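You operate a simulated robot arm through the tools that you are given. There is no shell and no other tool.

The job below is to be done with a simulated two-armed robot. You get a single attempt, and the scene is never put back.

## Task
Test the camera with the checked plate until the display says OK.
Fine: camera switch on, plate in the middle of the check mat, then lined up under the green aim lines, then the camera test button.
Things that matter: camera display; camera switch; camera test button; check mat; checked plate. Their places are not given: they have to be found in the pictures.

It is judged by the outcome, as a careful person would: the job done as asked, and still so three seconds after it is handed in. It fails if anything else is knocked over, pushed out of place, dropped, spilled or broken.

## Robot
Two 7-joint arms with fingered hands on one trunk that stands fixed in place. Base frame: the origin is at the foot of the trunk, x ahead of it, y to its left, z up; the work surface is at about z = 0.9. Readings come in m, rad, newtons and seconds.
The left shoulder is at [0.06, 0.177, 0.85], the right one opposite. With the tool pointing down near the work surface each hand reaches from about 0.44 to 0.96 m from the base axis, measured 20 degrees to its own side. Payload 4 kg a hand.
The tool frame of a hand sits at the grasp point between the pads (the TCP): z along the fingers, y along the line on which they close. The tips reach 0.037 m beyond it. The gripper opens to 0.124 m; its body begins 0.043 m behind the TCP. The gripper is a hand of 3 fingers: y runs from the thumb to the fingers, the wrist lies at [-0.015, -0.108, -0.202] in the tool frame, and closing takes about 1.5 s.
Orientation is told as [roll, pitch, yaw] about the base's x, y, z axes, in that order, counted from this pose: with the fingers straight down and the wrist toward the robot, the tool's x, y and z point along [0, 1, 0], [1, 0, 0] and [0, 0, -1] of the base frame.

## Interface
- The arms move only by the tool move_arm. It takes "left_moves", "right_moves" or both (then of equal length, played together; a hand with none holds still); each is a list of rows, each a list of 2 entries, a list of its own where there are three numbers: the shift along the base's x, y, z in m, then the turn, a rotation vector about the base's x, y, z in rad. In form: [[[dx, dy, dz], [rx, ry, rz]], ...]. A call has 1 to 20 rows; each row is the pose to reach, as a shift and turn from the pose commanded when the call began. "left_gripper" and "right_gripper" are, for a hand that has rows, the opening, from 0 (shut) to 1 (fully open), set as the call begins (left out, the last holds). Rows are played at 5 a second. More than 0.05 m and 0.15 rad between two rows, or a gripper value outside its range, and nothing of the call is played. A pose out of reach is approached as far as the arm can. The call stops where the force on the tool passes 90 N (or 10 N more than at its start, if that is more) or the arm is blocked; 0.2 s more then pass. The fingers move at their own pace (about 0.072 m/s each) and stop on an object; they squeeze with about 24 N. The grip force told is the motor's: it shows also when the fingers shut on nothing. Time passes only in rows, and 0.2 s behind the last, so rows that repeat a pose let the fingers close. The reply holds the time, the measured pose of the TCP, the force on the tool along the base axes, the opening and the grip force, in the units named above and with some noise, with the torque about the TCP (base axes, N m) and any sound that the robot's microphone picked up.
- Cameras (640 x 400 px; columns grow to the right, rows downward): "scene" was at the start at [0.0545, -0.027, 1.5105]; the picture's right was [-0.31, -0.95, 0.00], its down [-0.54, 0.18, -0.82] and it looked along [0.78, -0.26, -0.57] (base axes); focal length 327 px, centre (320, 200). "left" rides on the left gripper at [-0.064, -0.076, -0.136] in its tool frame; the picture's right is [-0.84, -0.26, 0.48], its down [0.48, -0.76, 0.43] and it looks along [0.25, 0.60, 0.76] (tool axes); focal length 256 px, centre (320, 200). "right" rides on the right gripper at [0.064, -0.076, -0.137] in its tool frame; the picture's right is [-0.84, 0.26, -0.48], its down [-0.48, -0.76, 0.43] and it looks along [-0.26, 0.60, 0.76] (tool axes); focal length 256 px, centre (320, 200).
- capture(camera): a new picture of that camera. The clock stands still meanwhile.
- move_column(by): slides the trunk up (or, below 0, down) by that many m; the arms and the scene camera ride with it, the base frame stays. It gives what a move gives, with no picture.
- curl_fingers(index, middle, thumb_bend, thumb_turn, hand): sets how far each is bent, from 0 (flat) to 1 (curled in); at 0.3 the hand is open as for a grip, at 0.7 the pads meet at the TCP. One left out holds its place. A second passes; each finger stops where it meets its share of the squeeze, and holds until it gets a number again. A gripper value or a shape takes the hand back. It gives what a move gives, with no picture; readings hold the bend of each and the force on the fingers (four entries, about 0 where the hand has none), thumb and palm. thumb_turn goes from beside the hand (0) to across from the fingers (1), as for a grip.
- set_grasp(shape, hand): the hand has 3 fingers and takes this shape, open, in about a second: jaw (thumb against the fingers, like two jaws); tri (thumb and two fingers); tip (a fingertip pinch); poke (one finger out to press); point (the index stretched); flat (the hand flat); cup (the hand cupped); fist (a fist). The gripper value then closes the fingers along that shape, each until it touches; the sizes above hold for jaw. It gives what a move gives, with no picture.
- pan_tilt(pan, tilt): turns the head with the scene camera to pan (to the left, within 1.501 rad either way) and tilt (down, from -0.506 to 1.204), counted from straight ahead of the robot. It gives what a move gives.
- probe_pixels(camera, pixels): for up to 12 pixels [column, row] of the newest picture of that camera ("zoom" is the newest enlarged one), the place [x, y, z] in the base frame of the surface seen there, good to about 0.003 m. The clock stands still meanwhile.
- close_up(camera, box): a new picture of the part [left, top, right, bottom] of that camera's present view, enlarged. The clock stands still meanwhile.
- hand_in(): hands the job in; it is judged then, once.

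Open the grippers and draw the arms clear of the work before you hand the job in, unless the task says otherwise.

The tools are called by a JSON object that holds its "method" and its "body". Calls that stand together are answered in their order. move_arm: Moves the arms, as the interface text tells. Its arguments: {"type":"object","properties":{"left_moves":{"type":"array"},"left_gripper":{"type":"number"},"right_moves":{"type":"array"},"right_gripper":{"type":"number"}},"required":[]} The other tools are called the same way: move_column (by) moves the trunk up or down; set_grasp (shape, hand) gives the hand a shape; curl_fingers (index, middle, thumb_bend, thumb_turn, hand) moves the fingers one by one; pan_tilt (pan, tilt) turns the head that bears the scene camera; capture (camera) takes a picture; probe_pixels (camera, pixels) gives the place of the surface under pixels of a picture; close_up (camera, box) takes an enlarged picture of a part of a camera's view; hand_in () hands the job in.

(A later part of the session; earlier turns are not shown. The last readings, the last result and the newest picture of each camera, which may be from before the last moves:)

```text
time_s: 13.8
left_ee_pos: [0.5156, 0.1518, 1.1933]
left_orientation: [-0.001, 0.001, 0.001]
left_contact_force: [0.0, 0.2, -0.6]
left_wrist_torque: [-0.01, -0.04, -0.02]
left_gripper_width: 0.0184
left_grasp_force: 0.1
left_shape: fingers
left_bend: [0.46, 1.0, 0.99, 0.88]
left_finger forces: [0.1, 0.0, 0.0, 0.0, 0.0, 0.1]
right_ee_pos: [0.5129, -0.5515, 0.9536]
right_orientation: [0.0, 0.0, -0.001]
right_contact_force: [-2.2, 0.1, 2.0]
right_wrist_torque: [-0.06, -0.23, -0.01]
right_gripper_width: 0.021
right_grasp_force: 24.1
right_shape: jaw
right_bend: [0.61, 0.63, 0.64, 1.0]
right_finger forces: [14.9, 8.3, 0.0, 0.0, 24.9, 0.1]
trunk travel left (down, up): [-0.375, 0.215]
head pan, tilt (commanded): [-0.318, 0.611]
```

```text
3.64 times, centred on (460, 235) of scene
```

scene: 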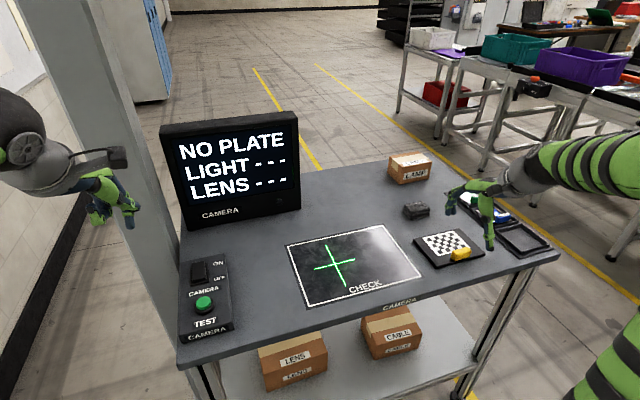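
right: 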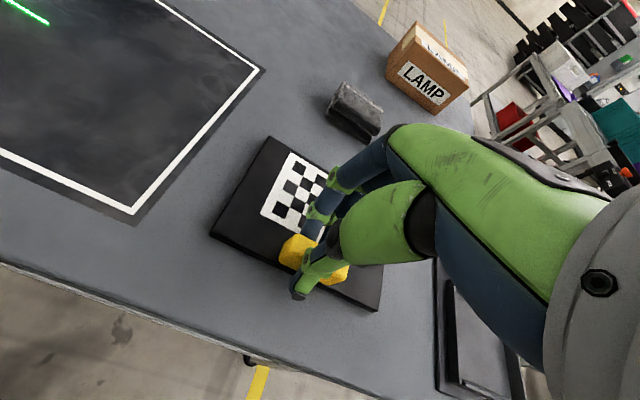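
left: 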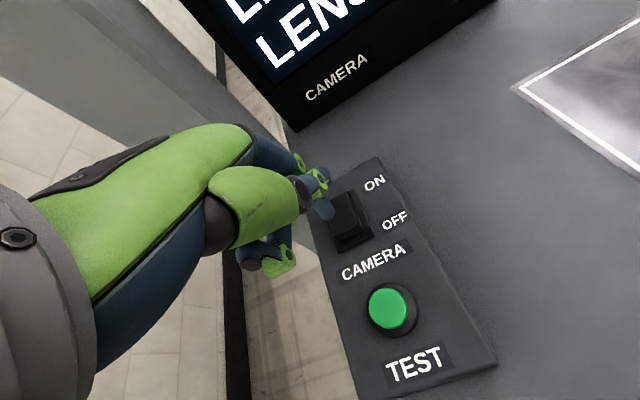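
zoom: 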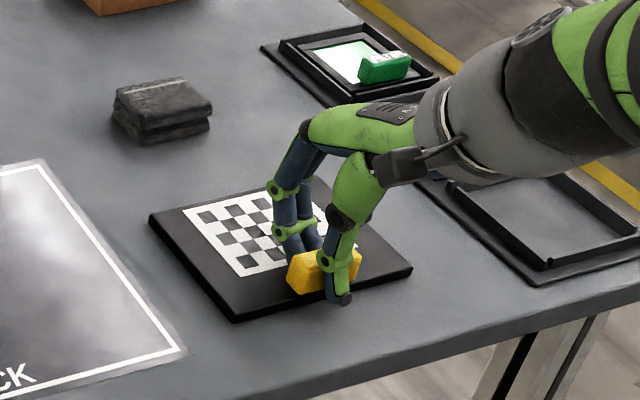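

The grip holds the tab at 24 N with width 0.021. I lift 2.5 cm and check whether the plate stays level.

{"method": "move_arm", "body": {"right_moves": [[[0, 0, 0.008], [0, 0, 0]], [[0, 0, 0.016], [0, 0, 0]], [[0, 0, 0.025], [0, 0, 0]], [[0, 0, 0.025], [0, 0, 0]]], "right_gripper": 0.0}}

{"method": "close_up", "body": {"camera": "scene", "box": [400, 180, 520, 290]}}

{"method": "probe_pixels", "body": {"camera": "zoom", "pixels": [[155, 215], [230, 300], [200, 255], [400, 265], [190, 220], [240, 265]]}}

```text
time_s: 14.8
left_ee_pos: [0.5163, 0.1507, 1.1938]
left_orientation: [-0.002, 0.0, 0.0]
left_contact_force: [0.3, -0.1, -0.6]
left_wrist_torque: [0.0, 0.03, 0.0]
left_gripper_width: 0.0183
left_grasp_force: 0.1
left_shape: fingers
left_bend: [0.46, 1.0, 0.99, 0.88]
left_finger forces: [0.0, 0.1, 0.0, 0.1, 0.0, 0.0]
right_ee_pos: [0.5132, -0.5515, 0.9771]
right_orientation: [0.0, 0.0, 0.001]
right_contact_force: [0.4, 0.4, -1.7]
right_wrist_torque: [0.02, -0.12, -0.02]
right_gripper_width: 0.0169
right_grasp_force: 23.9
right_shape: jaw
right_bend: [0.61, 0.63, 0.65, 1.0]
right_finger forces: [16.1, 9.4, 0.0, 0.1, 24.6, 0.1]
trunk travel left (down, up): [-0.375, 0.215]
head pan, tilt (commanded): [-0.318, 0.611]
```

```text
3.64 times, centred on (460, 235) of scene
```

zoom: 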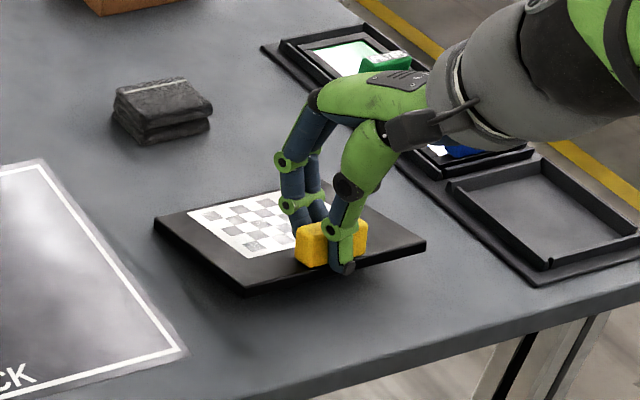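

```text
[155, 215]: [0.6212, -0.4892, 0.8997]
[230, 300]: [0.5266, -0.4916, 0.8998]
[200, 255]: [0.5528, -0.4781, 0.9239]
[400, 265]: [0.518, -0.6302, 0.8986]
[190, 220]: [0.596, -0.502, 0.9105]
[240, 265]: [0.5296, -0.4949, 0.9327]
```

The plate's far edge is sagging (top ≈0.910 at x 0.596 versus ≈0.933 near the tab). I take a closer view of the left edge to see whether the far edge is still on the table.

{"method": "close_up", "body": {"camera": "scene", "box": [410, 225, 480, 270]}}

{"method": "probe_pixels", "body": {"camera": "zoom", "pixels": [[100, 120], [150, 170], [200, 220], [250, 265], [300, 310], [60, 95], [350, 90]]}}

{"method": "close_up", "body": {"camera": "right", "box": [190, 120, 420, 330]}}

```text
8.89 times, centred on (445, 248) of scene
```

zoom: 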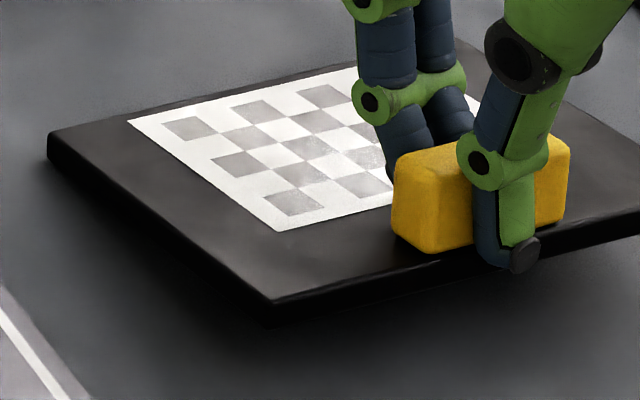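

```text
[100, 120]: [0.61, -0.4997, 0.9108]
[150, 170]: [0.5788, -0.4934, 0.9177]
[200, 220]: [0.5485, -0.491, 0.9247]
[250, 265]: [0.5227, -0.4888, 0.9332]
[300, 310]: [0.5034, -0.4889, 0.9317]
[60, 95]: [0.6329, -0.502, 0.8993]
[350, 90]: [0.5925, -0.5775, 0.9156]
```

```text
1.90 times, centred on (305, 225) of right
```

zoom: 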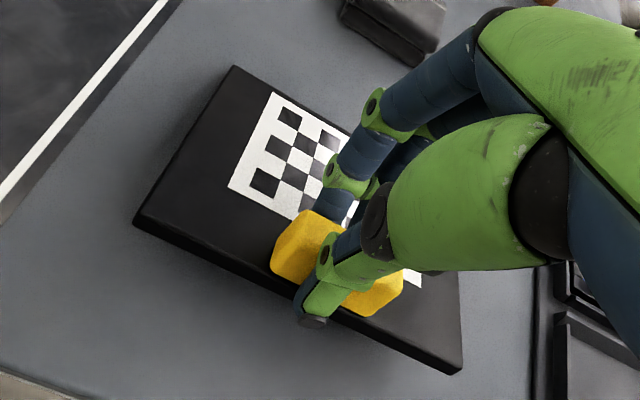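

The plate pivots about 14° in the grip with its far edge still on the table, so a full lift would not be level. I lower to about 8 mm, roll slightly (0.06 rad, left edge up) so the leading edge clears the mat border, and check.

{"method": "move_arm", "body": {"right_moves": [[[0, 0, -0.006], [0.02, 0, 0]], [[0, 0, -0.012], [0.04, 0, 0]], [[0, 0, -0.016], [0.06, 0, 0]], [[0, 0, -0.016], [0.06, 0, 0]]], "right_gripper": 0.0}}

{"method": "close_up", "body": {"camera": "scene", "box": [410, 225, 490, 275]}}

{"method": "probe_pixels", "body": {"camera": "zoom", "pixels": [[70, 140], [120, 190], [180, 260], [230, 310], [585, 240], [450, 80]]}}

```text
time_s: 15.8
left_ee_pos: [0.5156, 0.1523, 1.1918]
left_orientation: [0.0, -0.002, -0.003]
left_contact_force: [0.1, -0.9, 0.6]
left_wrist_torque: [0.02, -0.02, 0.0]
left_gripper_width: 0.0185
left_grasp_force: 0.0
left_shape: fingers
left_bend: [0.46, 1.0, 0.99, 0.88]
left_finger forces: [0.0, 0.0, 0.0, 0.0, 0.1, 0.0]
right_ee_pos: [0.5127, -0.5539, 0.9612]
right_orientation: [0.06, 0.001, 0.001]
right_contact_force: [-2.1, 0.7, 2.1]
right_wrist_torque: [-0.08, -0.31, -0.03]
right_gripper_width: 0.0188
right_grasp_force: 23.2
right_shape: jaw
right_bend: [0.61, 0.63, 0.64, 1.0]
right_finger forces: [16.0, 9.9, 0.0, 0.0, 27.9, 0.0]
trunk travel left (down, up): [-0.375, 0.215]
head pan, tilt (commanded): [-0.318, 0.611]
```

```text
8.00 times, centred on (450, 250) of scene
```

zoom: 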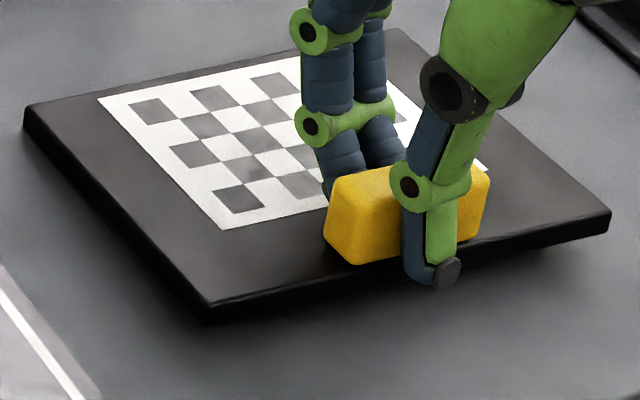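

```text
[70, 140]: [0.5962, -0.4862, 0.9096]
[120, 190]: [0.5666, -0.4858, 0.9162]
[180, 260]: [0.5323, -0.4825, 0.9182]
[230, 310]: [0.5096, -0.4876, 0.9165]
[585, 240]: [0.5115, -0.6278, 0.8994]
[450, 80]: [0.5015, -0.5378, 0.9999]
```

The left edge is now raised (≈0.917) while the far-right corner rests on the table. I drag the plate toward the mat middle, (+0.039, +0.263), in small steps.

{"method": "move_arm", "body": {"right_moves": [[[0.0, 0.0, 0.004], [0, 0, 0]], [[0.004, 0.026, 0.004], [0, 0, 0]], [[0.008, 0.052, 0.004], [0, 0, 0]], [[0.012, 0.078, 0.004], [0, 0, 0]], [[0.016, 0.104, 0.004], [0, 0, 0]], [[0.02, 0.13, 0.004], [0, 0, 0]], [[0.02, 0.13, 0.004], [0, 0, 0]]], "right_gripper": 0.0}}

{"method": "capture", "body": {"camera": "scene"}}

{"method": "close_up", "body": {"camera": "scene", "box": [350, 200, 480, 290]}}

```text
time_s: 17.4
left_ee_pos: [0.5142, 0.1532, 1.1928]
left_orientation: [-0.001, -0.001, -0.002]
left_contact_force: [-0.3, 0.0, -0.2]
left_wrist_torque: [0.01, -0.03, 0.0]
left_gripper_width: 0.0181
left_grasp_force: 0.0
left_shape: fingers
left_bend: [0.46, 1.0, 0.99, 0.88]
left_finger forces: [0.0, 0.0, 0.0, 0.0, 0.1, 0.0]
right_ee_pos: [0.5328, -0.4224, 0.9645]
right_orientation: [0.06, -0.001, -0.001]
right_contact_force: [-0.3, -0.4, -0.2]
right_wrist_torque: [-0.09, -0.21, -0.11]
right_gripper_width: 0.0185
right_grasp_force: 23.7
right_shape: jaw
right_bend: [0.61, 0.63, 0.64, 1.0]
right_finger forces: [17.4, 8.2, 0.1, 0.0, 25.6, 0.0]
trunk travel left (down, up): [-0.375, 0.215]
head pan, tilt (commanded): [-0.318, 0.611]
```

```text
taken
```

scene: 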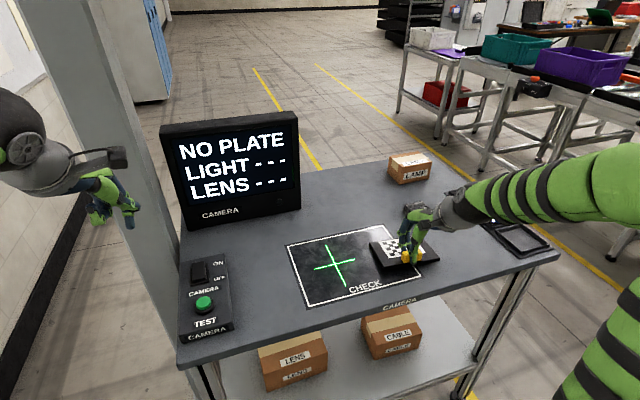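

```text
4.44 times, centred on (415, 245) of scene
```

zoom: 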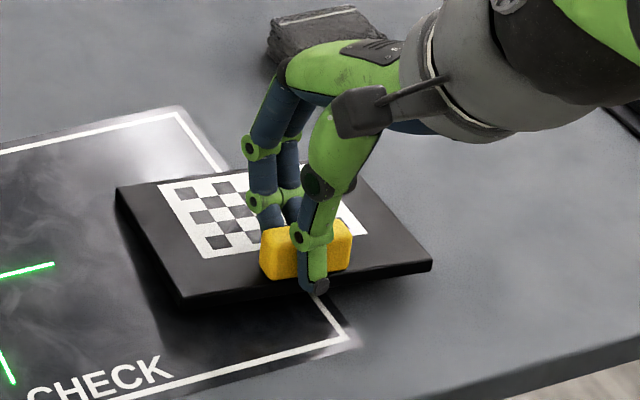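

The plate slid onto the mat without catching. I continue the other half toward the mat's middle.

{"method": "move_arm", "body": {"right_moves": [[[0.004, 0.026, 0.0], [0, 0, 0]], [[0.008, 0.052, 0.0], [0, 0, 0]], [[0.012, 0.078, 0.0], [0, 0, 0]], [[0.016, 0.104, 0.0], [0, 0, 0]], [[0.019, 0.133, 0.0], [0, 0, 0]], [[0.019, 0.133, 0.0], [0, 0, 0]], [[0.019, 0.133, -0.004], [-0.03, 0, 0]], [[0.019, 0.133, -0.008], [-0.06, 0, 0]], [[0.019, 0.133, -0.01], [-0.06, 0, 0]], [[0.019, 0.133, -0.01], [-0.06, 0, 0]]], "right_gripper": 0.0}}

{"method": "capture", "body": {"camera": "scene"}}

{"method": "close_up", "body": {"camera": "scene", "box": [270, 200, 430, 310]}}

```text
time_s: 19.6
left_ee_pos: [0.5157, 0.1516, 1.194]
left_orientation: [-0.001, 0.001, -0.001]
left_contact_force: [-0.3, 0.1, -1.0]
left_wrist_torque: [0.02, 0.01, -0.03]
left_gripper_width: 0.0184
left_grasp_force: 0.1
left_shape: fingers
left_bend: [0.46, 1.0, 0.99, 0.88]
left_finger forces: [0.0, 0.0, 0.0, 0.0, 0.1, 0.1]
right_ee_pos: [0.5527, -0.2893, 0.9542]
right_orientation: [0.001, 0.0, -0.001]
right_contact_force: [-2.0, -0.5, 3.1]
right_wrist_torque: [0.03, -0.38, 0.0]
right_gripper_width: 0.0199
right_grasp_force: 23.7
right_shape: jaw
right_bend: [0.61, 0.63, 0.64, 1.0]
right_finger forces: [17.8, 8.7, 0.1, 0.0, 27.5, 0.1]
trunk travel left (down, up): [-0.375, 0.215]
head pan, tilt (commanded): [-0.318, 0.611]
```

```text
taken
```

scene: 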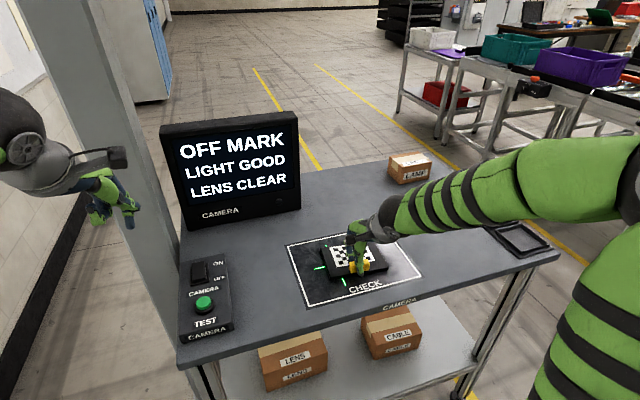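

```text
3.64 times, centred on (350, 255) of scene
```

zoom: 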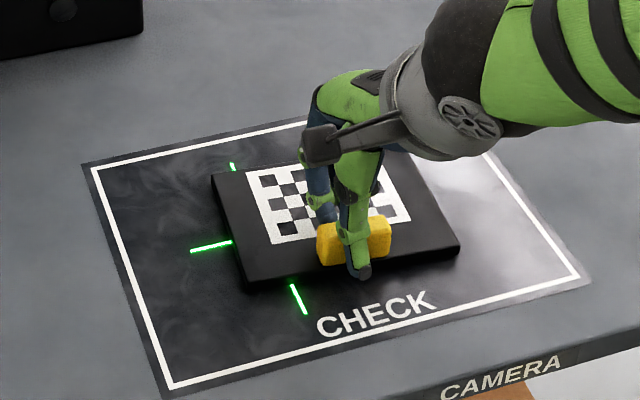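

The display now reads "OFF MARK / LIGHT GOOD / LENS CLEAR", so only alignment remains. The plate centre is about (0.600,-0.290) against the cross at (0.600,-0.2475), so I slide it +0.042 in y.

{"method": "move_arm", "body": {"right_moves": [[[0.0, 0.0, 0.004], [0, 0, 0]], [[0.0, 0.014, 0.004], [0, 0, 0]], [[0.0, 0.028, 0.004], [0, 0, 0]], [[0.0, 0.042, 0.004], [0, 0, 0]], [[0.0, 0.042, 0.001], [0, 0, 0]], [[0.0, 0.042, 0.0], [0, 0, 0]], [[0.0, 0.042, 0.0], [0, 0, 0]]], "right_gripper": 0.0}}

{"method": "capture", "body": {"camera": "scene"}}

{"method": "close_up", "body": {"camera": "scene", "box": [270, 200, 430, 310]}}

```text
time_s: 21.2
left_ee_pos: [0.5157, 0.1536, 1.1933]
left_orientation: [-0.001, 0.001, 0.0]
left_contact_force: [0.2, -0.8, -0.5]
left_wrist_torque: [0.01, 0.03, 0.02]
left_gripper_width: 0.0185
left_grasp_force: 0.0
left_shape: fingers
left_bend: [0.46, 1.0, 0.99, 0.88]
left_finger forces: [0.1, 0.0, 0.0, 0.0, 0.1, 0.0]
right_ee_pos: [0.5529, -0.2471, 0.9558]
right_orientation: [0.0, -0.001, -0.001]
right_contact_force: [-1.5, -1.6, 1.8]
right_wrist_torque: [-0.05, -0.38, -0.11]
right_gripper_width: 0.0201
right_grasp_force: 24.1
right_shape: jaw
right_bend: [0.61, 0.64, 0.64, 1.0]
right_finger forces: [19.8, 7.4, 0.0, 0.0, 27.9, 0.0]
trunk travel left (down, up): [-0.375, 0.215]
head pan, tilt (commanded): [-0.318, 0.611]
```

```text
taken
```

scene: 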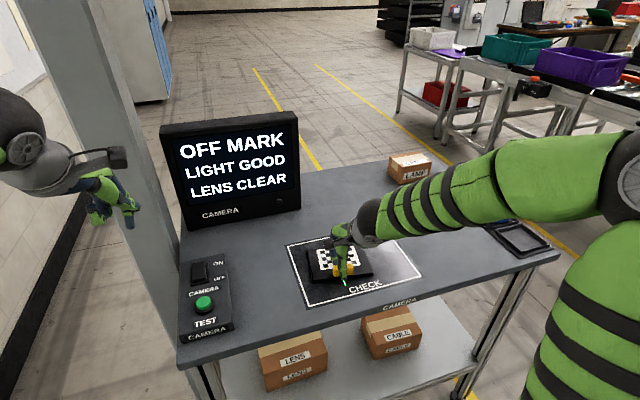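

```text
3.64 times, centred on (350, 255) of scene
```

zoom: 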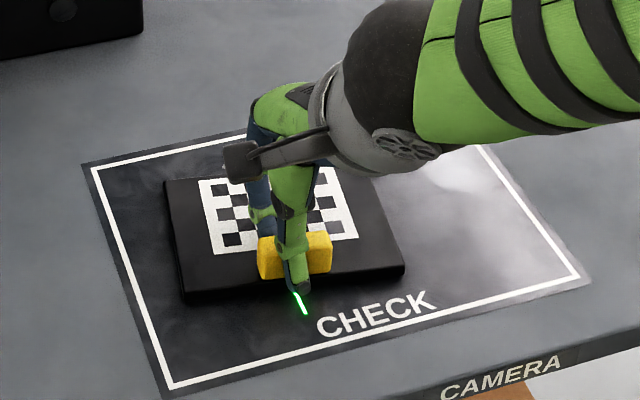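

Still "OFF MARK". I probe the plate's corners and the visible part of the aim line to find the remaining offset and yaw.

{"method": "close_up", "body": {"camera": "scene", "box": [300, 225, 390, 295]}}

{"method": "probe_pixels", "body": {"camera": "zoom", "pixels": [[65, 120], [100, 280], [90, 225], [75, 165], [535, 245], [400, 262], [150, 288], [130, 110], [480, 130], [290, 280], [310, 310]]}}

{"method": "close_up", "body": {"camera": "right", "box": [100, 80, 400, 330]}}

```text
5.71 times, centred on (345, 260) of scene
```

zoom: 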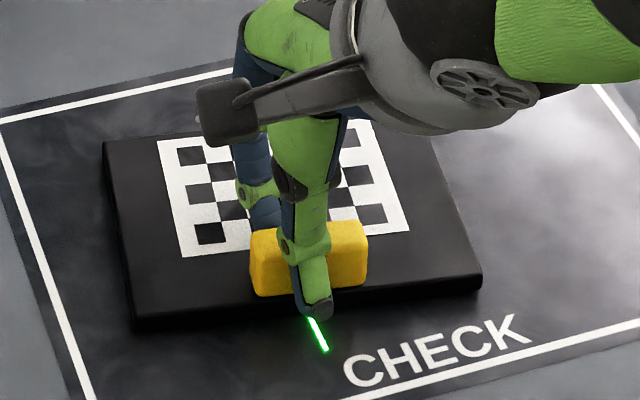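

```text
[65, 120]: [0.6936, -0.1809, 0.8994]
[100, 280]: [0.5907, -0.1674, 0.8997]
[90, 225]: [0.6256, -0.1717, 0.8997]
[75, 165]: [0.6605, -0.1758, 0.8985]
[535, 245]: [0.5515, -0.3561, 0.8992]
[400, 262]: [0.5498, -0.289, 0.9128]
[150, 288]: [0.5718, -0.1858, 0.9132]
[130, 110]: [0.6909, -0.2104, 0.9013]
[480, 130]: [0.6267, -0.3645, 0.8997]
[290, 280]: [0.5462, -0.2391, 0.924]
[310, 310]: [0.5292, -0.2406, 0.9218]
```

```text
1.60 times, centred on (250, 205) of right
```

zoom: 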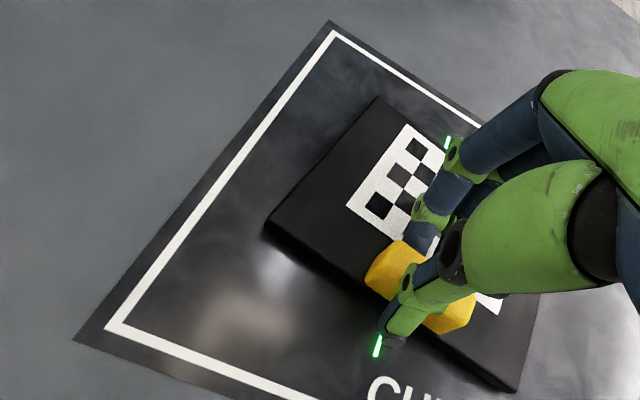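

The plate has yawed clockwise in the grip during the drag (its left edge isn't parallel to the mat's). I probe just inside its top corners to measure pose accurately.

{"method": "close_up", "body": {"camera": "scene", "box": [300, 225, 390, 295]}}

{"method": "probe_pixels", "body": {"camera": "zoom", "pixels": [[109, 146], [137, 313], [474, 265], [123, 230], [300, 295], [420, 280], [220, 308], [160, 142], [184, 256], [408, 228], [365, 122], [150, 140]]}}

```text
5.71 times, centred on (345, 260) of scene
```

zoom: 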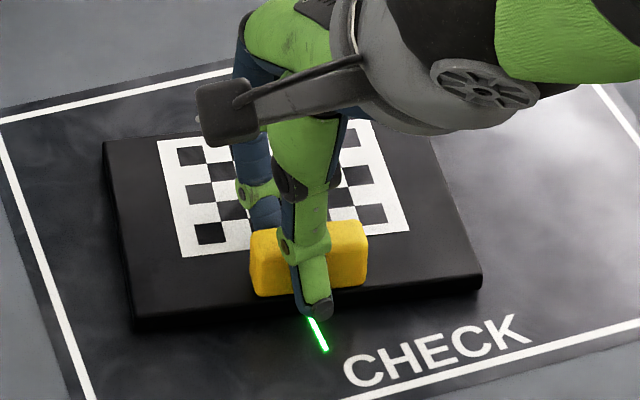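

```text
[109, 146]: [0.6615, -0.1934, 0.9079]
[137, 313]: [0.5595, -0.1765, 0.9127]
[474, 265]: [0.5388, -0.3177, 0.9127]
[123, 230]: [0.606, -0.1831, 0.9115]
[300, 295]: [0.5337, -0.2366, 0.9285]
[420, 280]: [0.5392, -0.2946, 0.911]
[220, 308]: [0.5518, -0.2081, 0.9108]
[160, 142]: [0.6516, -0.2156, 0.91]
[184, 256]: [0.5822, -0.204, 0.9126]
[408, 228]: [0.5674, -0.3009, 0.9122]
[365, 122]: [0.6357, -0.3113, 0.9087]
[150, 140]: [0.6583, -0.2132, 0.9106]
```

Pattern corners give yaw ≈ -9° and plate centre ≈ (0.598, -0.256), versus the cross at (0.600, -0.2475) with yaw ≈ 0. Turning the hand +0.16 rad about the tab should fix both; I do so with a 4 mm lift.

{"method": "move_arm", "body": {"right_moves": [[[0.0, 0.0, 0.004], [0, 0, 0]], [[0.0, 0.0, 0.004], [0, 0, 0.04]], [[0.0, 0.0, 0.004], [0, 0, 0.08]], [[0.0, 0.0, 0.004], [0, 0, 0.12]], [[0.0, 0.0, 0.004], [0, 0, 0.16]], [[0.0, 0.0, 0.004], [0, 0, 0.18]], [[0.0, 0.0, 0.0], [0, 0, 0.18]], [[0.0, 0.0, 0.0], [0, 0, 0.18]]], "right_gripper": 0.0}}

{"method": "capture", "body": {"camera": "scene"}}

{"method": "close_up", "body": {"camera": "scene", "box": [300, 225, 390, 295]}}

```text
time_s: 23.0
left_ee_pos: [0.5154, 0.1525, 1.1933]
left_orientation: [-0.002, 0.001, -0.002]
left_contact_force: [0.4, -0.7, 0.4]
left_wrist_torque: [0.01, 0.0, 0.03]
left_gripper_width: 0.0186
left_grasp_force: 0.0
left_shape: fingers
left_bend: [0.46, 1.0, 0.99, 0.88]
left_finger forces: [0.1, 0.0, 0.1, 0.1, 0.0, 0.1]
right_ee_pos: [0.5526, -0.2483, 0.9557]
right_orientation: [-0.002, -0.001, 0.18]
right_contact_force: [-1.5, -0.9, 2.8]
right_wrist_torque: [-0.04, -0.37, -0.14]
right_gripper_width: 0.0201
right_grasp_force: 23.6
right_shape: jaw
right_bend: [0.61, 0.64, 0.64, 0.99]
right_finger forces: [20.9, 7.0, 0.0, 0.1, 28.2, 0.0]
trunk travel left (down, up): [-0.375, 0.215]
head pan, tilt (commanded): [-0.318, 0.611]
```

```text
taken
```

scene: 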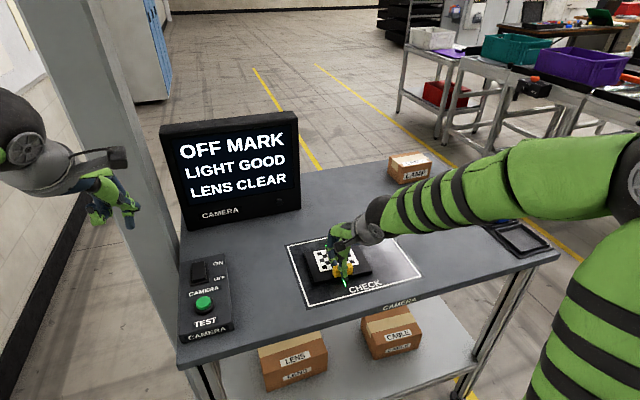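

```text
5.71 times, centred on (345, 260) of scene
```

zoom: 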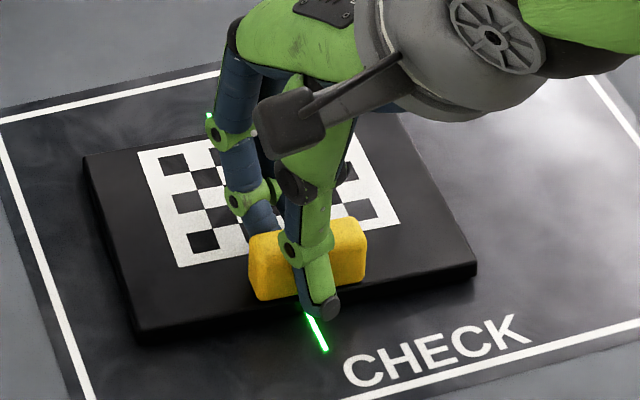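

Much better yaw. I probe the pattern corners again for the present pose.

{"method": "probe_pixels", "body": {"camera": "zoom", "pixels": [[140, 154], [180, 264], [397, 221], [355, 140], [88, 160], [140, 330], [474, 265], [160, 320], [400, 275], [320, 330], [208, 116]]}}

```text
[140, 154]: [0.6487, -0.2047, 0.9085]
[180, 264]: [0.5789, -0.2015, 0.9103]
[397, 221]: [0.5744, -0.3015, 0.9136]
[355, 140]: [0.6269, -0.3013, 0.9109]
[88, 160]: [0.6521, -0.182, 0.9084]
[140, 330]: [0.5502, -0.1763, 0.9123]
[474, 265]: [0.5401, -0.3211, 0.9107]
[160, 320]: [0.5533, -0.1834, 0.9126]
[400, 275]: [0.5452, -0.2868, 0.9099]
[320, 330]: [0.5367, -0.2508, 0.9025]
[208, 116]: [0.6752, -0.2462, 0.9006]
```

Now yaw ≈ -2.6° and plate centre ≈ (0.6005, -0.2526). I turn another +0.07 rad (the grip gave about two thirds last time) and shift +0.003 in y.

{"method": "move_arm", "body": {"right_moves": [[[0.0, 0.0, 0.004], [0, 0, 0]], [[0.0, 0.001, 0.004], [0, 0, 0.03]], [[0.0, 0.003, 0.004], [0, 0, 0.05]], [[0.0, 0.003, 0.004], [0, 0, 0.07]], [[0.0, 0.003, 0.0], [0, 0, 0.07]], [[0.0, 0.003, -0.001], [0, 0, 0.07]], [[0.0, 0.003, -0.001], [0, 0, 0.07]]], "right_gripper": 0.0}}

{"method": "capture", "body": {"camera": "scene"}}

{"method": "close_up", "body": {"camera": "scene", "box": [300, 225, 390, 295]}}

{"method": "probe_pixels", "body": {"camera": "zoom", "pixels": [[140, 154], [180, 264], [397, 221]]}}

```text
time_s: 24.6
left_ee_pos: [0.515, 0.1518, 1.1936]
left_orientation: [-0.002, 0.001, -0.002]
left_contact_force: [1.1, -0.7, -1.0]
left_wrist_torque: [0.01, 0.01, 0.02]
left_gripper_width: 0.0185
left_grasp_force: 0.1
left_shape: fingers
left_bend: [0.46, 1.0, 0.99, 0.88]
left_finger forces: [0.1, 0.0, 0.0, 0.0, 0.0, 0.1]
right_ee_pos: [0.5512, -0.2448, 0.9544]
right_orientation: [0.001, -0.001, 0.249]
right_contact_force: [-1.5, -1.3, 2.4]
right_wrist_torque: [-0.02, -0.4, -0.13]
right_gripper_width: 0.0198
right_grasp_force: 23.7
right_shape: jaw
right_bend: [0.61, 0.64, 0.64, 0.99]
right_finger forces: [21.3, 6.9, 0.0, 0.0, 28.7, 0.0]
trunk travel left (down, up): [-0.375, 0.215]
head pan, tilt (commanded): [-0.318, 0.611]
```

```text
taken
```

scene: 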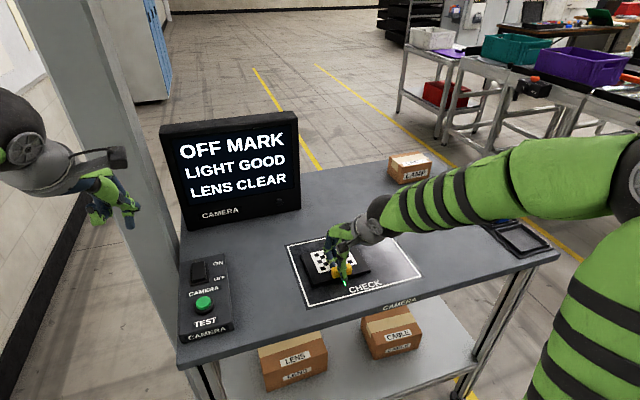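

```text
5.71 times, centred on (345, 260) of scene
```

zoom: 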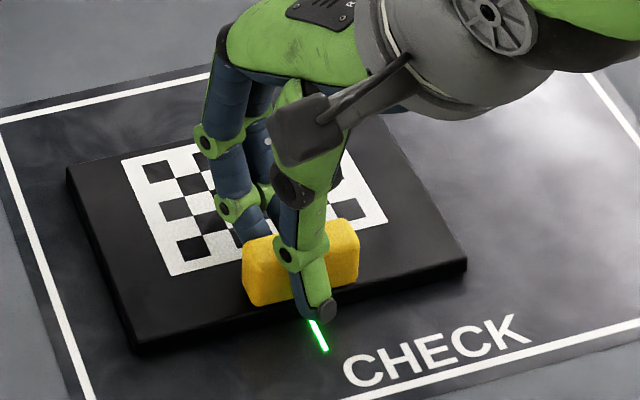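

```text
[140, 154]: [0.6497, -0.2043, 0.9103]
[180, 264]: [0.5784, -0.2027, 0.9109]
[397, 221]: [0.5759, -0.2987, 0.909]
```

The plate moved a little more; I probe the new pattern corners at about (123,161), (172,274), (387,222).

{"method": "probe_pixels", "body": {"camera": "zoom", "pixels": [[123, 161], [172, 273], [386, 222], [347, 152], [70, 172], [136, 342], [464, 262], [300, 305], [150, 335], [440, 267], [80, 165]]}}

```text
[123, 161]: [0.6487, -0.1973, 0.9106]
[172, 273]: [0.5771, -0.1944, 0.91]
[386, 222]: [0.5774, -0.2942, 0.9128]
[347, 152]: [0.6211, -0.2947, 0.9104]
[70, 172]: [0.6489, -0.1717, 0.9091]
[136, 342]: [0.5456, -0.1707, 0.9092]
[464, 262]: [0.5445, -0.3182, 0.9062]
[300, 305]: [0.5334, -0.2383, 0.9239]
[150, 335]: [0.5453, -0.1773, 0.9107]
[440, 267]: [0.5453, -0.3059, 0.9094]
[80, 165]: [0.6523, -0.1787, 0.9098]
```

Yaw is now ≈ -0.5° and the plate centre ≈ (0.598, -0.2445), about 3 mm off the cross, yet still "OFF MARK". I correct by (+0.002, -0.003) and read the display.

{"method": "move_arm", "body": {"right_moves": [[[0.0, 0.0, 0.003], [0, 0, 0]], [[0.001, -0.002, 0.003], [0, 0, 0]], [[0.002, -0.003, 0.003], [0, 0, 0]], [[0.002, -0.003, 0.0], [0, 0, 0]], [[0.002, -0.003, 0.0], [0, 0, 0]]], "right_gripper": 0.0}}

{"method": "close_up", "body": {"camera": "scene", "box": [160, 110, 310, 240]}}

{"method": "close_up", "body": {"camera": "scene", "box": [300, 225, 390, 295]}}

```text
time_s: 25.8
left_ee_pos: [0.5161, 0.1521, 1.1924]
left_orientation: [-0.002, 0.0, -0.002]
left_contact_force: [0.8, 0.2, 0.7]
left_wrist_torque: [0.0, 0.05, 0.0]
left_gripper_width: 0.0188
left_grasp_force: 0.0
left_shape: fingers
left_bend: [0.46, 1.0, 0.99, 0.88]
left_finger forces: [0.1, 0.0, 0.0, 0.0, 0.0, 0.0]
right_ee_pos: [0.5543, -0.2477, 0.9541]
right_orientation: [-0.001, 0.0, 0.25]
right_contact_force: [-2.0, -0.6, 1.9]
right_wrist_torque: [0.04, -0.34, -0.1]
right_gripper_width: 0.02
right_grasp_force: 24.2
right_shape: jaw
right_bend: [0.61, 0.64, 0.64, 0.99]
right_finger forces: [19.3, 7.6, 0.0, 0.0, 27.8, 0.0]
trunk travel left (down, up): [-0.375, 0.215]
head pan, tilt (commanded): [-0.318, 0.611]
```

```text
3.08 times, centred on (235, 175) of scene
```

zoom: 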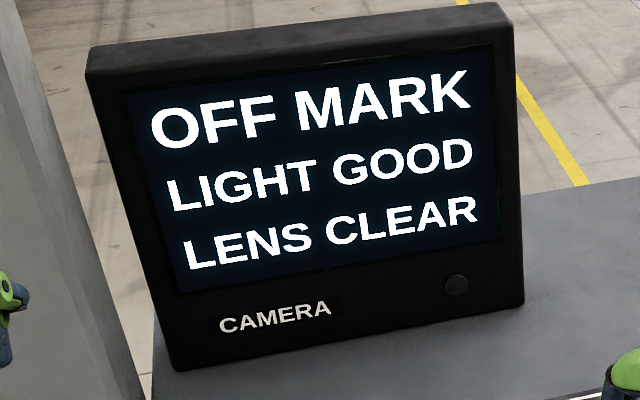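

```text
5.71 times, centred on (345, 260) of scene
```

zoom: 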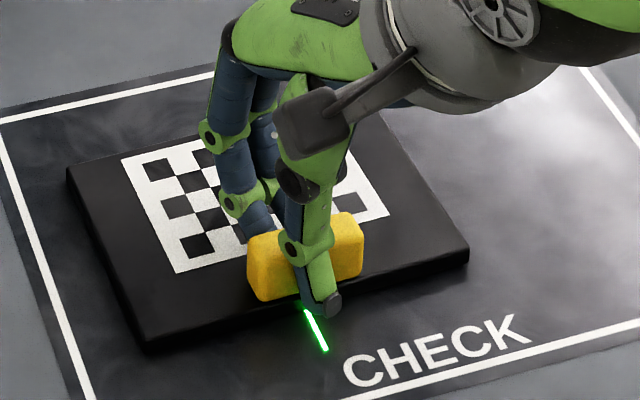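

The plate hardly moved; the grip slips. I open the hand, let the plate lie flat, lift clear, and see what the display says with an unobstructed view.

{"method": "move_arm", "body": {"right_moves": [[[0, 0, 0], [0, 0, 0]], [[0, 0, 0], [0, 0, 0]], [[0, 0, 0], [0, 0, 0]], [[0, 0, 0], [0, 0, 0]], [[0, 0, 0], [0, 0, 0]], [[0, 0, 0], [0, 0, 0]], [[0, 0, 0], [0, 0, 0]], [[0, 0, 0.03], [0, 0, 0]], [[0, 0, 0.07], [0, 0, 0]], [[0, 0, 0.11], [0, 0, 0]], [[-0.02, -0.03, 0.13], [0, 0, 0]], [[-0.04, -0.07, 0.14], [0, 0, 0]], [[-0.06, -0.11, 0.15], [0, 0, 0]], [[-0.08, -0.15, 0.15], [0, 0, 0]], [[-0.08, -0.15, 0.15], [0, 0, 0]]], "right_gripper": 1.0}}

{"method": "capture", "body": {"camera": "scene"}}

{"method": "close_up", "body": {"camera": "scene", "box": [300, 225, 390, 295]}}

```text
time_s: 29.0
left_ee_pos: [0.5161, 0.1521, 1.1937]
left_orientation: [-0.002, 0.0, 0.0]
left_contact_force: [-0.3, -0.9, 0.6]
left_wrist_torque: [-0.03, 0.0, 0.0]
left_gripper_width: 0.0185
left_grasp_force: 0.1
left_shape: fingers
left_bend: [0.46, 1.0, 0.99, 0.88]
left_finger forces: [0.0, 0.0, 0.1, 0.1, 0.0, 0.1]
right_ee_pos: [0.4749, -0.3981, 1.1063]
right_orientation: [0.0, 0.001, 0.251]
right_contact_force: [-0.2, -0.4, -0.1]
right_wrist_torque: [-0.01, -0.02, 0.02]
right_gripper_width: 0.1237
right_grasp_force: 0.2
right_shape: jaw
right_bend: [0.3, 0.3, 0.3, 0.98]
right_finger forces: [0.0, 0.0, 0.1, 0.1, 0.1, 0.1]
trunk travel left (down, up): [-0.375, 0.215]
head pan, tilt (commanded): [-0.318, 0.611]
```

```text
taken
```

scene: 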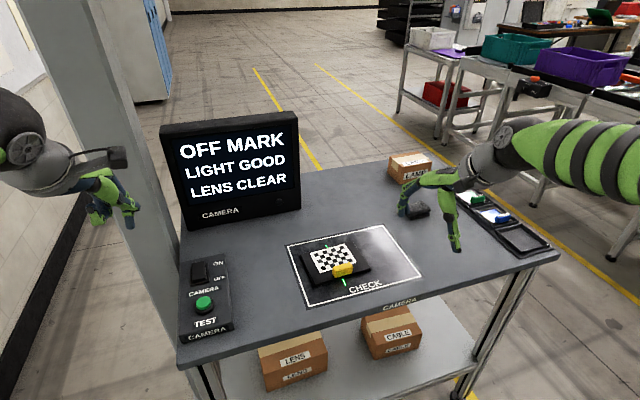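

```text
5.71 times, centred on (345, 260) of scene
```

zoom: 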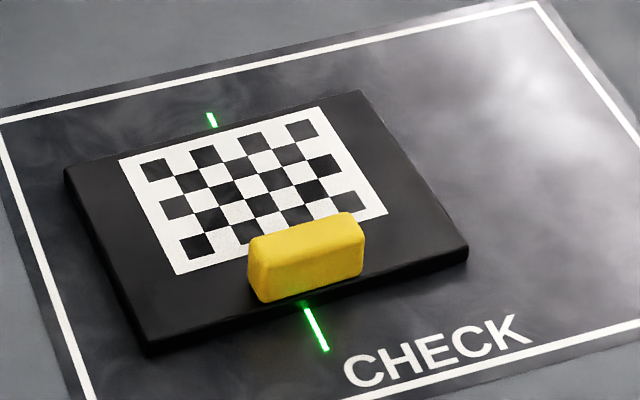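

Still "OFF MARK", now with a clear view. I probe the plate and pattern corners, and the visible aim line ends at (208,114) and (325,349).

{"method": "probe_pixels", "body": {"camera": "zoom", "pixels": [[120, 160], [319, 108], [385, 212], [179, 273], [68, 172], [358, 93], [464, 246], [148, 343], [209, 115], [325, 348], [304, 306]]}}

{"method": "pan_tilt", "body": {"pan": -0.4, "tilt": 0.9}}

{"method": "capture", "body": {"camera": "scene"}}

```text
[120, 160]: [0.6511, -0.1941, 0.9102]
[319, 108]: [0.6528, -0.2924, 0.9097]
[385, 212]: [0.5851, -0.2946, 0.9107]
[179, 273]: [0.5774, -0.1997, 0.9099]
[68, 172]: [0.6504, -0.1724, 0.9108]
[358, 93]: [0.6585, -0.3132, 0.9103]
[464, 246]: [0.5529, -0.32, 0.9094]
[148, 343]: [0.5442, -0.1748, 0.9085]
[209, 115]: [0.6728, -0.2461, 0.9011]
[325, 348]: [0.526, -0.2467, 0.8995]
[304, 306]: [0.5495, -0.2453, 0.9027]
```

```text
time_s: 29.8
left_ee_pos: [0.5164, 0.1518, 1.1934]
left_orientation: [-0.002, 0.001, -0.002]
left_contact_force: [-0.6, 0.4, 1.0]
left_wrist_torque: [-0.01, 0.0, 0.01]
left_gripper_width: 0.0183
left_grasp_force: 0.1
left_shape: fingers
left_bend: [0.46, 1.0, 0.99, 0.88]
left_finger forces: [0.0, 0.0, 0.0, 0.1, 0.1, 0.0]
right_ee_pos: [0.474, -0.3981, 1.1047]
right_orientation: [0.0, 0.0, 0.248]
right_contact_force: [0.2, 0.4, -0.3]
right_wrist_torque: [0.0, 0.01, -0.02]
right_gripper_width: 0.1238
right_grasp_force: 0.0
right_shape: jaw
right_bend: [0.3, 0.3, 0.3, 0.98]
right_finger forces: [0.0, 0.1, 0.0, 0.1, 0.0, 0.1]
trunk travel left (down, up): [-0.375, 0.215]
head pan, tilt (commanded): [-0.4, 0.901]
```

```text
taken
```

scene: 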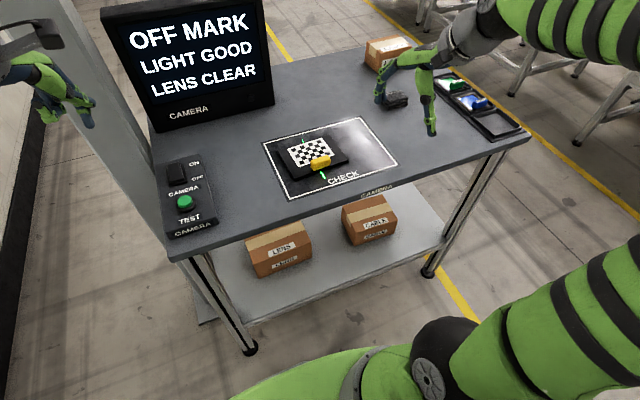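

The plate lies flat at centre ≈(0.6015,-0.245), yaw ≈ +3.3°, with the pattern centre ≈(0.617,-0.245) about 17 mm beyond the cross at (0.5995,-0.2465). I'll use the open hand as a bracket over the plate (0.124 m opening, plate 0.106 m) to square it and nudge it toward the robot; first I hover above it with yaw back to 0.

{"method": "move_arm", "body": {"right_moves": [[[0.02, 0.03, 0.0], [0, 0, -0.05]], [[0.04, 0.06, 0.0], [0, 0, -0.1]], [[0.07, 0.09, 0.0], [0, 0, -0.15]], [[0.1, 0.12, 0.0], [0, 0, -0.2]], [[0.124, 0.153, -0.01], [0, 0, -0.25]], [[0.124, 0.153, -0.05], [0, 0, -0.25]], [[0.124, 0.153, -0.09], [0, 0, -0.25]], [[0.124, 0.153, -0.12], [0, 0, -0.25]], [[0.124, 0.153, -0.12], [0, 0, -0.25]]], "right_gripper": 1.0}}

{"method": "pan_tilt", "body": {"pan": -0.318, "tilt": 0.7}}

{"method": "capture", "body": {"camera": "scene"}}

{"method": "capture", "body": {"camera": "right"}}

```text
time_s: 31.8
left_ee_pos: [0.5165, 0.1521, 1.1931]
left_orientation: [-0.001, 0.0, -0.001]
left_contact_force: [0.7, -0.1, -1.1]
left_wrist_torque: [0.03, -0.01, 0.01]
left_gripper_width: 0.0186
left_grasp_force: 0.1
left_shape: fingers
left_bend: [0.46, 1.0, 0.99, 0.88]
left_finger forces: [0.0, 0.1, 0.0, 0.0, 0.1, 0.0]
right_ee_pos: [0.5986, -0.2446, 0.984]
right_orientation: [-0.002, 0.0, -0.001]
right_contact_force: [-0.4, 0.1, -0.2]
right_wrist_torque: [-0.01, -0.01, 0.01]
right_gripper_width: 0.1238
right_grasp_force: 0.0
right_shape: jaw
right_bend: [0.3, 0.3, 0.3, 0.98]
right_finger forces: [0.1, 0.0, 0.0, 0.0, 0.0, 0.0]
trunk travel left (down, up): [-0.375, 0.215]
head pan, tilt (commanded): [-0.4, 0.901]
```

```text
time_s: 32.5
left_ee_pos: [0.5161, 0.151, 1.193]
left_orientation: [-0.002, 0.0, -0.001]
left_contact_force: [0.2, 0.4, 0.4]
left_wrist_torque: [-0.01, 0.02, 0.0]
left_gripper_width: 0.0185
left_grasp_force: 0.1
left_shape: fingers
left_bend: [0.46, 1.0, 0.99, 0.88]
left_finger forces: [0.1, 0.1, 0.0, 0.1, 0.1, 0.0]
right_ee_pos: [0.5989, -0.2457, 0.9844]
right_orientation: [0.0, 0.001, 0.0]
right_contact_force: [-0.1, -0.3, 0.2]
right_wrist_torque: [-0.01, 0.01, 0.0]
right_gripper_width: 0.1238
right_grasp_force: 0.1
right_shape: jaw
right_bend: [0.3, 0.3, 0.3, 0.98]
right_finger forces: [0.0, 0.0, 0.0, 0.0, 0.0, 0.0]
trunk travel left (down, up): [-0.375, 0.215]
head pan, tilt (commanded): [-0.318, 0.7]
```

```text
taken
```

scene: 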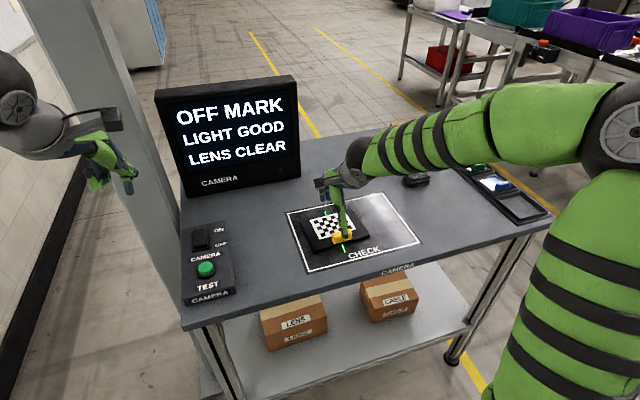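

```text
taken
```

right: 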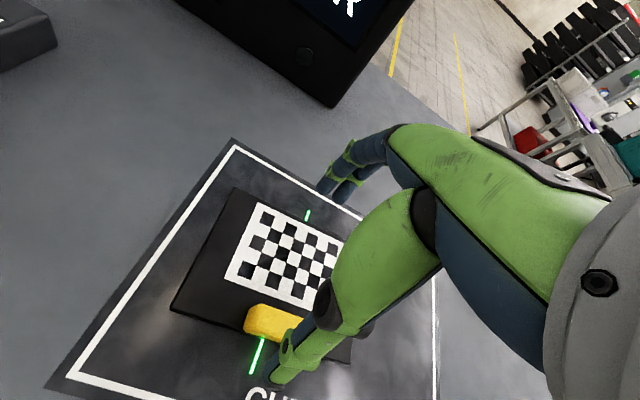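

The hand hovers over the plate with thumb on the near side and fingers beyond the far edge. I zoom to check the fingertip and thumb clearances.

{"method": "close_up", "body": {"camera": "scene", "box": [290, 160, 390, 260]}}

{"method": "probe_pixels", "body": {"camera": "scene", "pixels": [[346, 238], [346, 234], [323, 201], [322, 197], [331, 201]]}}

{"method": "probe_pixels", "body": {"camera": "right", "pixels": [[325, 188], [340, 196], [330, 178], [345, 188], [275, 375], [270, 362], [300, 250], [265, 208], [342, 240], [230, 275]]}}

```text
4.00 times, centred on (340, 210) of scene
```

zoom: 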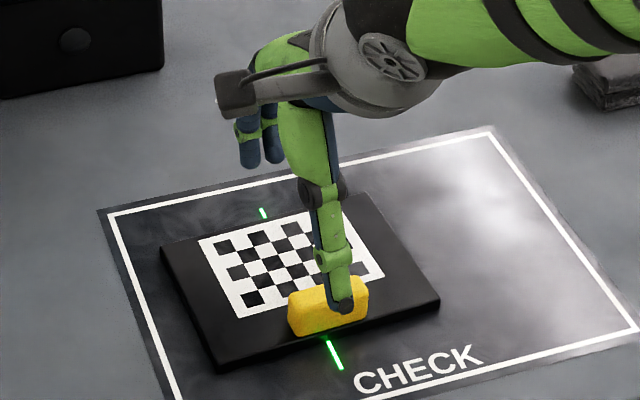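

```text
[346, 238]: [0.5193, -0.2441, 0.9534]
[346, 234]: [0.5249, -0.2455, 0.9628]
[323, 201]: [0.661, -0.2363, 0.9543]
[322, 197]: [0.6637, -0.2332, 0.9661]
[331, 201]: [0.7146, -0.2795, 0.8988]
```

```text
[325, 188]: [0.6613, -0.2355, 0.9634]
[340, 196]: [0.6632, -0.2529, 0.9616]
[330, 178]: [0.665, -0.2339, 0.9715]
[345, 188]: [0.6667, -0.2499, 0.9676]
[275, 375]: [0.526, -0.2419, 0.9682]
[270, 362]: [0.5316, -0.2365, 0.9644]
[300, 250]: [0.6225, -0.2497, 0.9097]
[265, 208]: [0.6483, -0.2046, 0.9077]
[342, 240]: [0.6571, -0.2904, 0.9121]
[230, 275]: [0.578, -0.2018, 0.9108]
```

Finger inner faces are at x≈0.661 (plate far edge ≈0.656) and the thumb's inner side ≈0.538 (tab face ≈0.548), so it fits. I lower to TCP z≈0.937, tips just above the mat.

{"method": "move_arm", "body": {"right_moves": [[[0.002, 0.0, -0.015], [0, 0, 0]], [[0.002, 0.0, -0.03], [0, 0, 0]], [[0.002, 0.0, -0.04], [0, 0, 0]], [[0.002, 0.0, -0.047], [0, 0, 0]], [[0.002, 0.0, -0.047], [0, 0, 0]]], "right_gripper": 1.0}}

{"method": "close_up", "body": {"camera": "right", "box": [150, 120, 450, 390]}}

{"method": "close_up", "body": {"camera": "scene", "box": [290, 170, 390, 260]}}

```text
time_s: 33.7
left_ee_pos: [0.5155, 0.1517, 1.1937]
left_orientation: [-0.001, -0.001, -0.002]
left_contact_force: [0.1, 0.1, 0.4]
left_wrist_torque: [-0.01, -0.01, -0.04]
left_gripper_width: 0.0186
left_grasp_force: 0.0
left_shape: fingers
left_bend: [0.46, 1.0, 0.99, 0.88]
left_finger forces: [0.1, 0.0, 0.0, 0.0, 0.0, 0.0]
right_ee_pos: [0.6006, -0.2451, 0.9383]
right_orientation: [0.0, -0.002, 0.001]
right_contact_force: [-2.4, 0.1, 6.1]
right_wrist_torque: [-0.01, 0.13, 0.01]
right_gripper_width: 0.1238
right_grasp_force: 0.0
right_shape: jaw
right_bend: [0.3, 0.3, 0.29, 0.98]
right_finger forces: [0.1, 1.7, 0.0, 0.0, 3.8, 0.0]
trunk travel left (down, up): [-0.375, 0.215]
head pan, tilt (commanded): [-0.318, 0.7]
```

```text
1.48 times, centred on (300, 255) of right
```

zoom: 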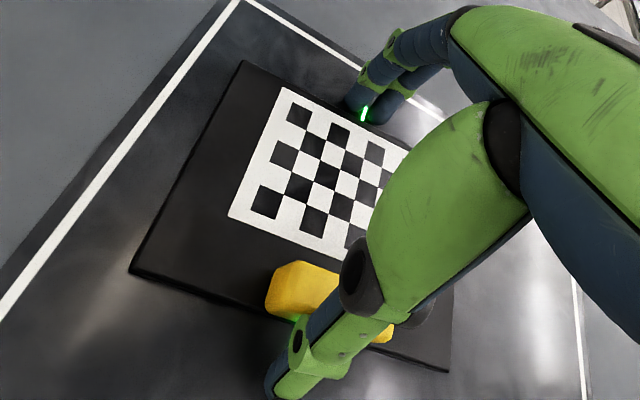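

```text
4.44 times, centred on (340, 215) of scene
```

zoom: 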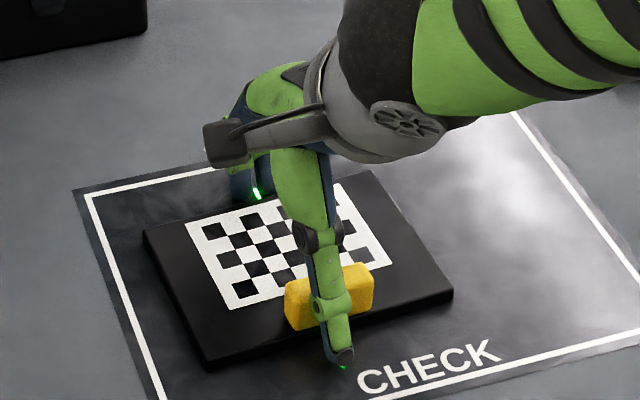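

The tips are touching the mat (6 N up). I rise 3 mm and push toward -x by 10 mm so that the two fingers square the far edge.

{"method": "move_arm", "body": {"right_moves": [[[0.0, 0.0, 0.004], [0, 0, 0]], [[-0.003, 0.0, 0.004], [0, 0, 0]], [[-0.006, 0.0, 0.004], [0, 0, 0]], [[-0.008, 0.0, 0.004], [0, 0, 0]], [[-0.01, 0.0, 0.004], [0, 0, 0]], [[-0.01, 0.0, 0.004], [0, 0, 0]]], "right_gripper": 1.0}}

{"method": "capture", "body": {"camera": "scene"}}

{"method": "close_up", "body": {"camera": "scene", "box": [290, 170, 390, 260]}}

```text
time_s: 35.1
left_ee_pos: [0.5164, 0.152, 1.1925]
left_orientation: [-0.002, -0.001, -0.002]
left_contact_force: [-0.2, 0.3, -0.2]
left_wrist_torque: [-0.03, 0.02, 0.0]
left_gripper_width: 0.0185
left_grasp_force: 0.0
left_shape: fingers
left_bend: [0.46, 1.0, 0.99, 0.88]
left_finger forces: [0.0, 0.1, 0.0, 0.0, 0.0, 0.0]
right_ee_pos: [0.5908, -0.2452, 0.9406]
right_orientation: [-0.001, -0.001, 0.0]
right_contact_force: [1.7, 0.1, 1.2]
right_wrist_torque: [0.0, -0.07, 0.03]
right_gripper_width: 0.124
right_grasp_force: 0.0
right_shape: jaw
right_bend: [0.3, 0.3, 0.3, 0.98]
right_finger forces: [0.4, 1.0, 0.0, 0.1, 0.0, 0.0]
trunk travel left (down, up): [-0.375, 0.215]
head pan, tilt (commanded): [-0.318, 0.7]
```

```text
taken
```

scene: 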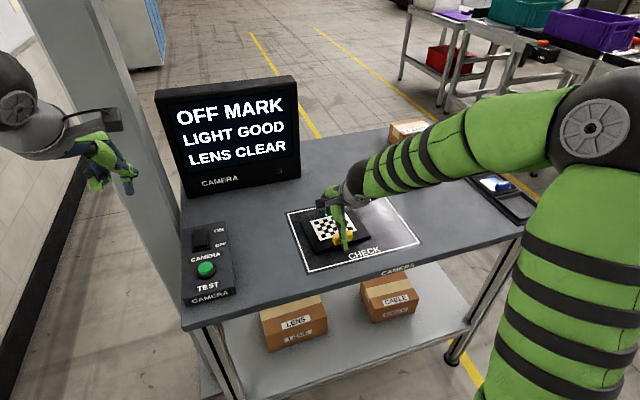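

```text
4.44 times, centred on (340, 215) of scene
```

zoom: 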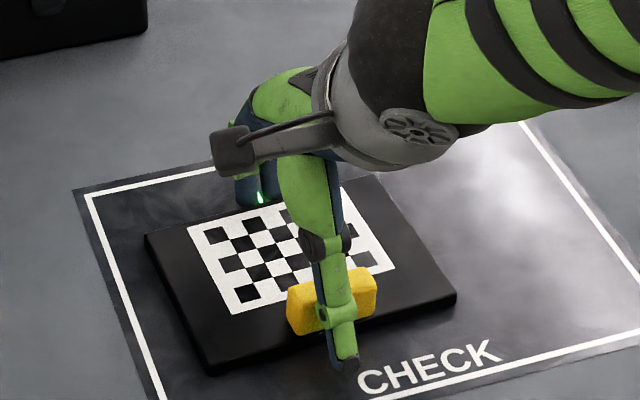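

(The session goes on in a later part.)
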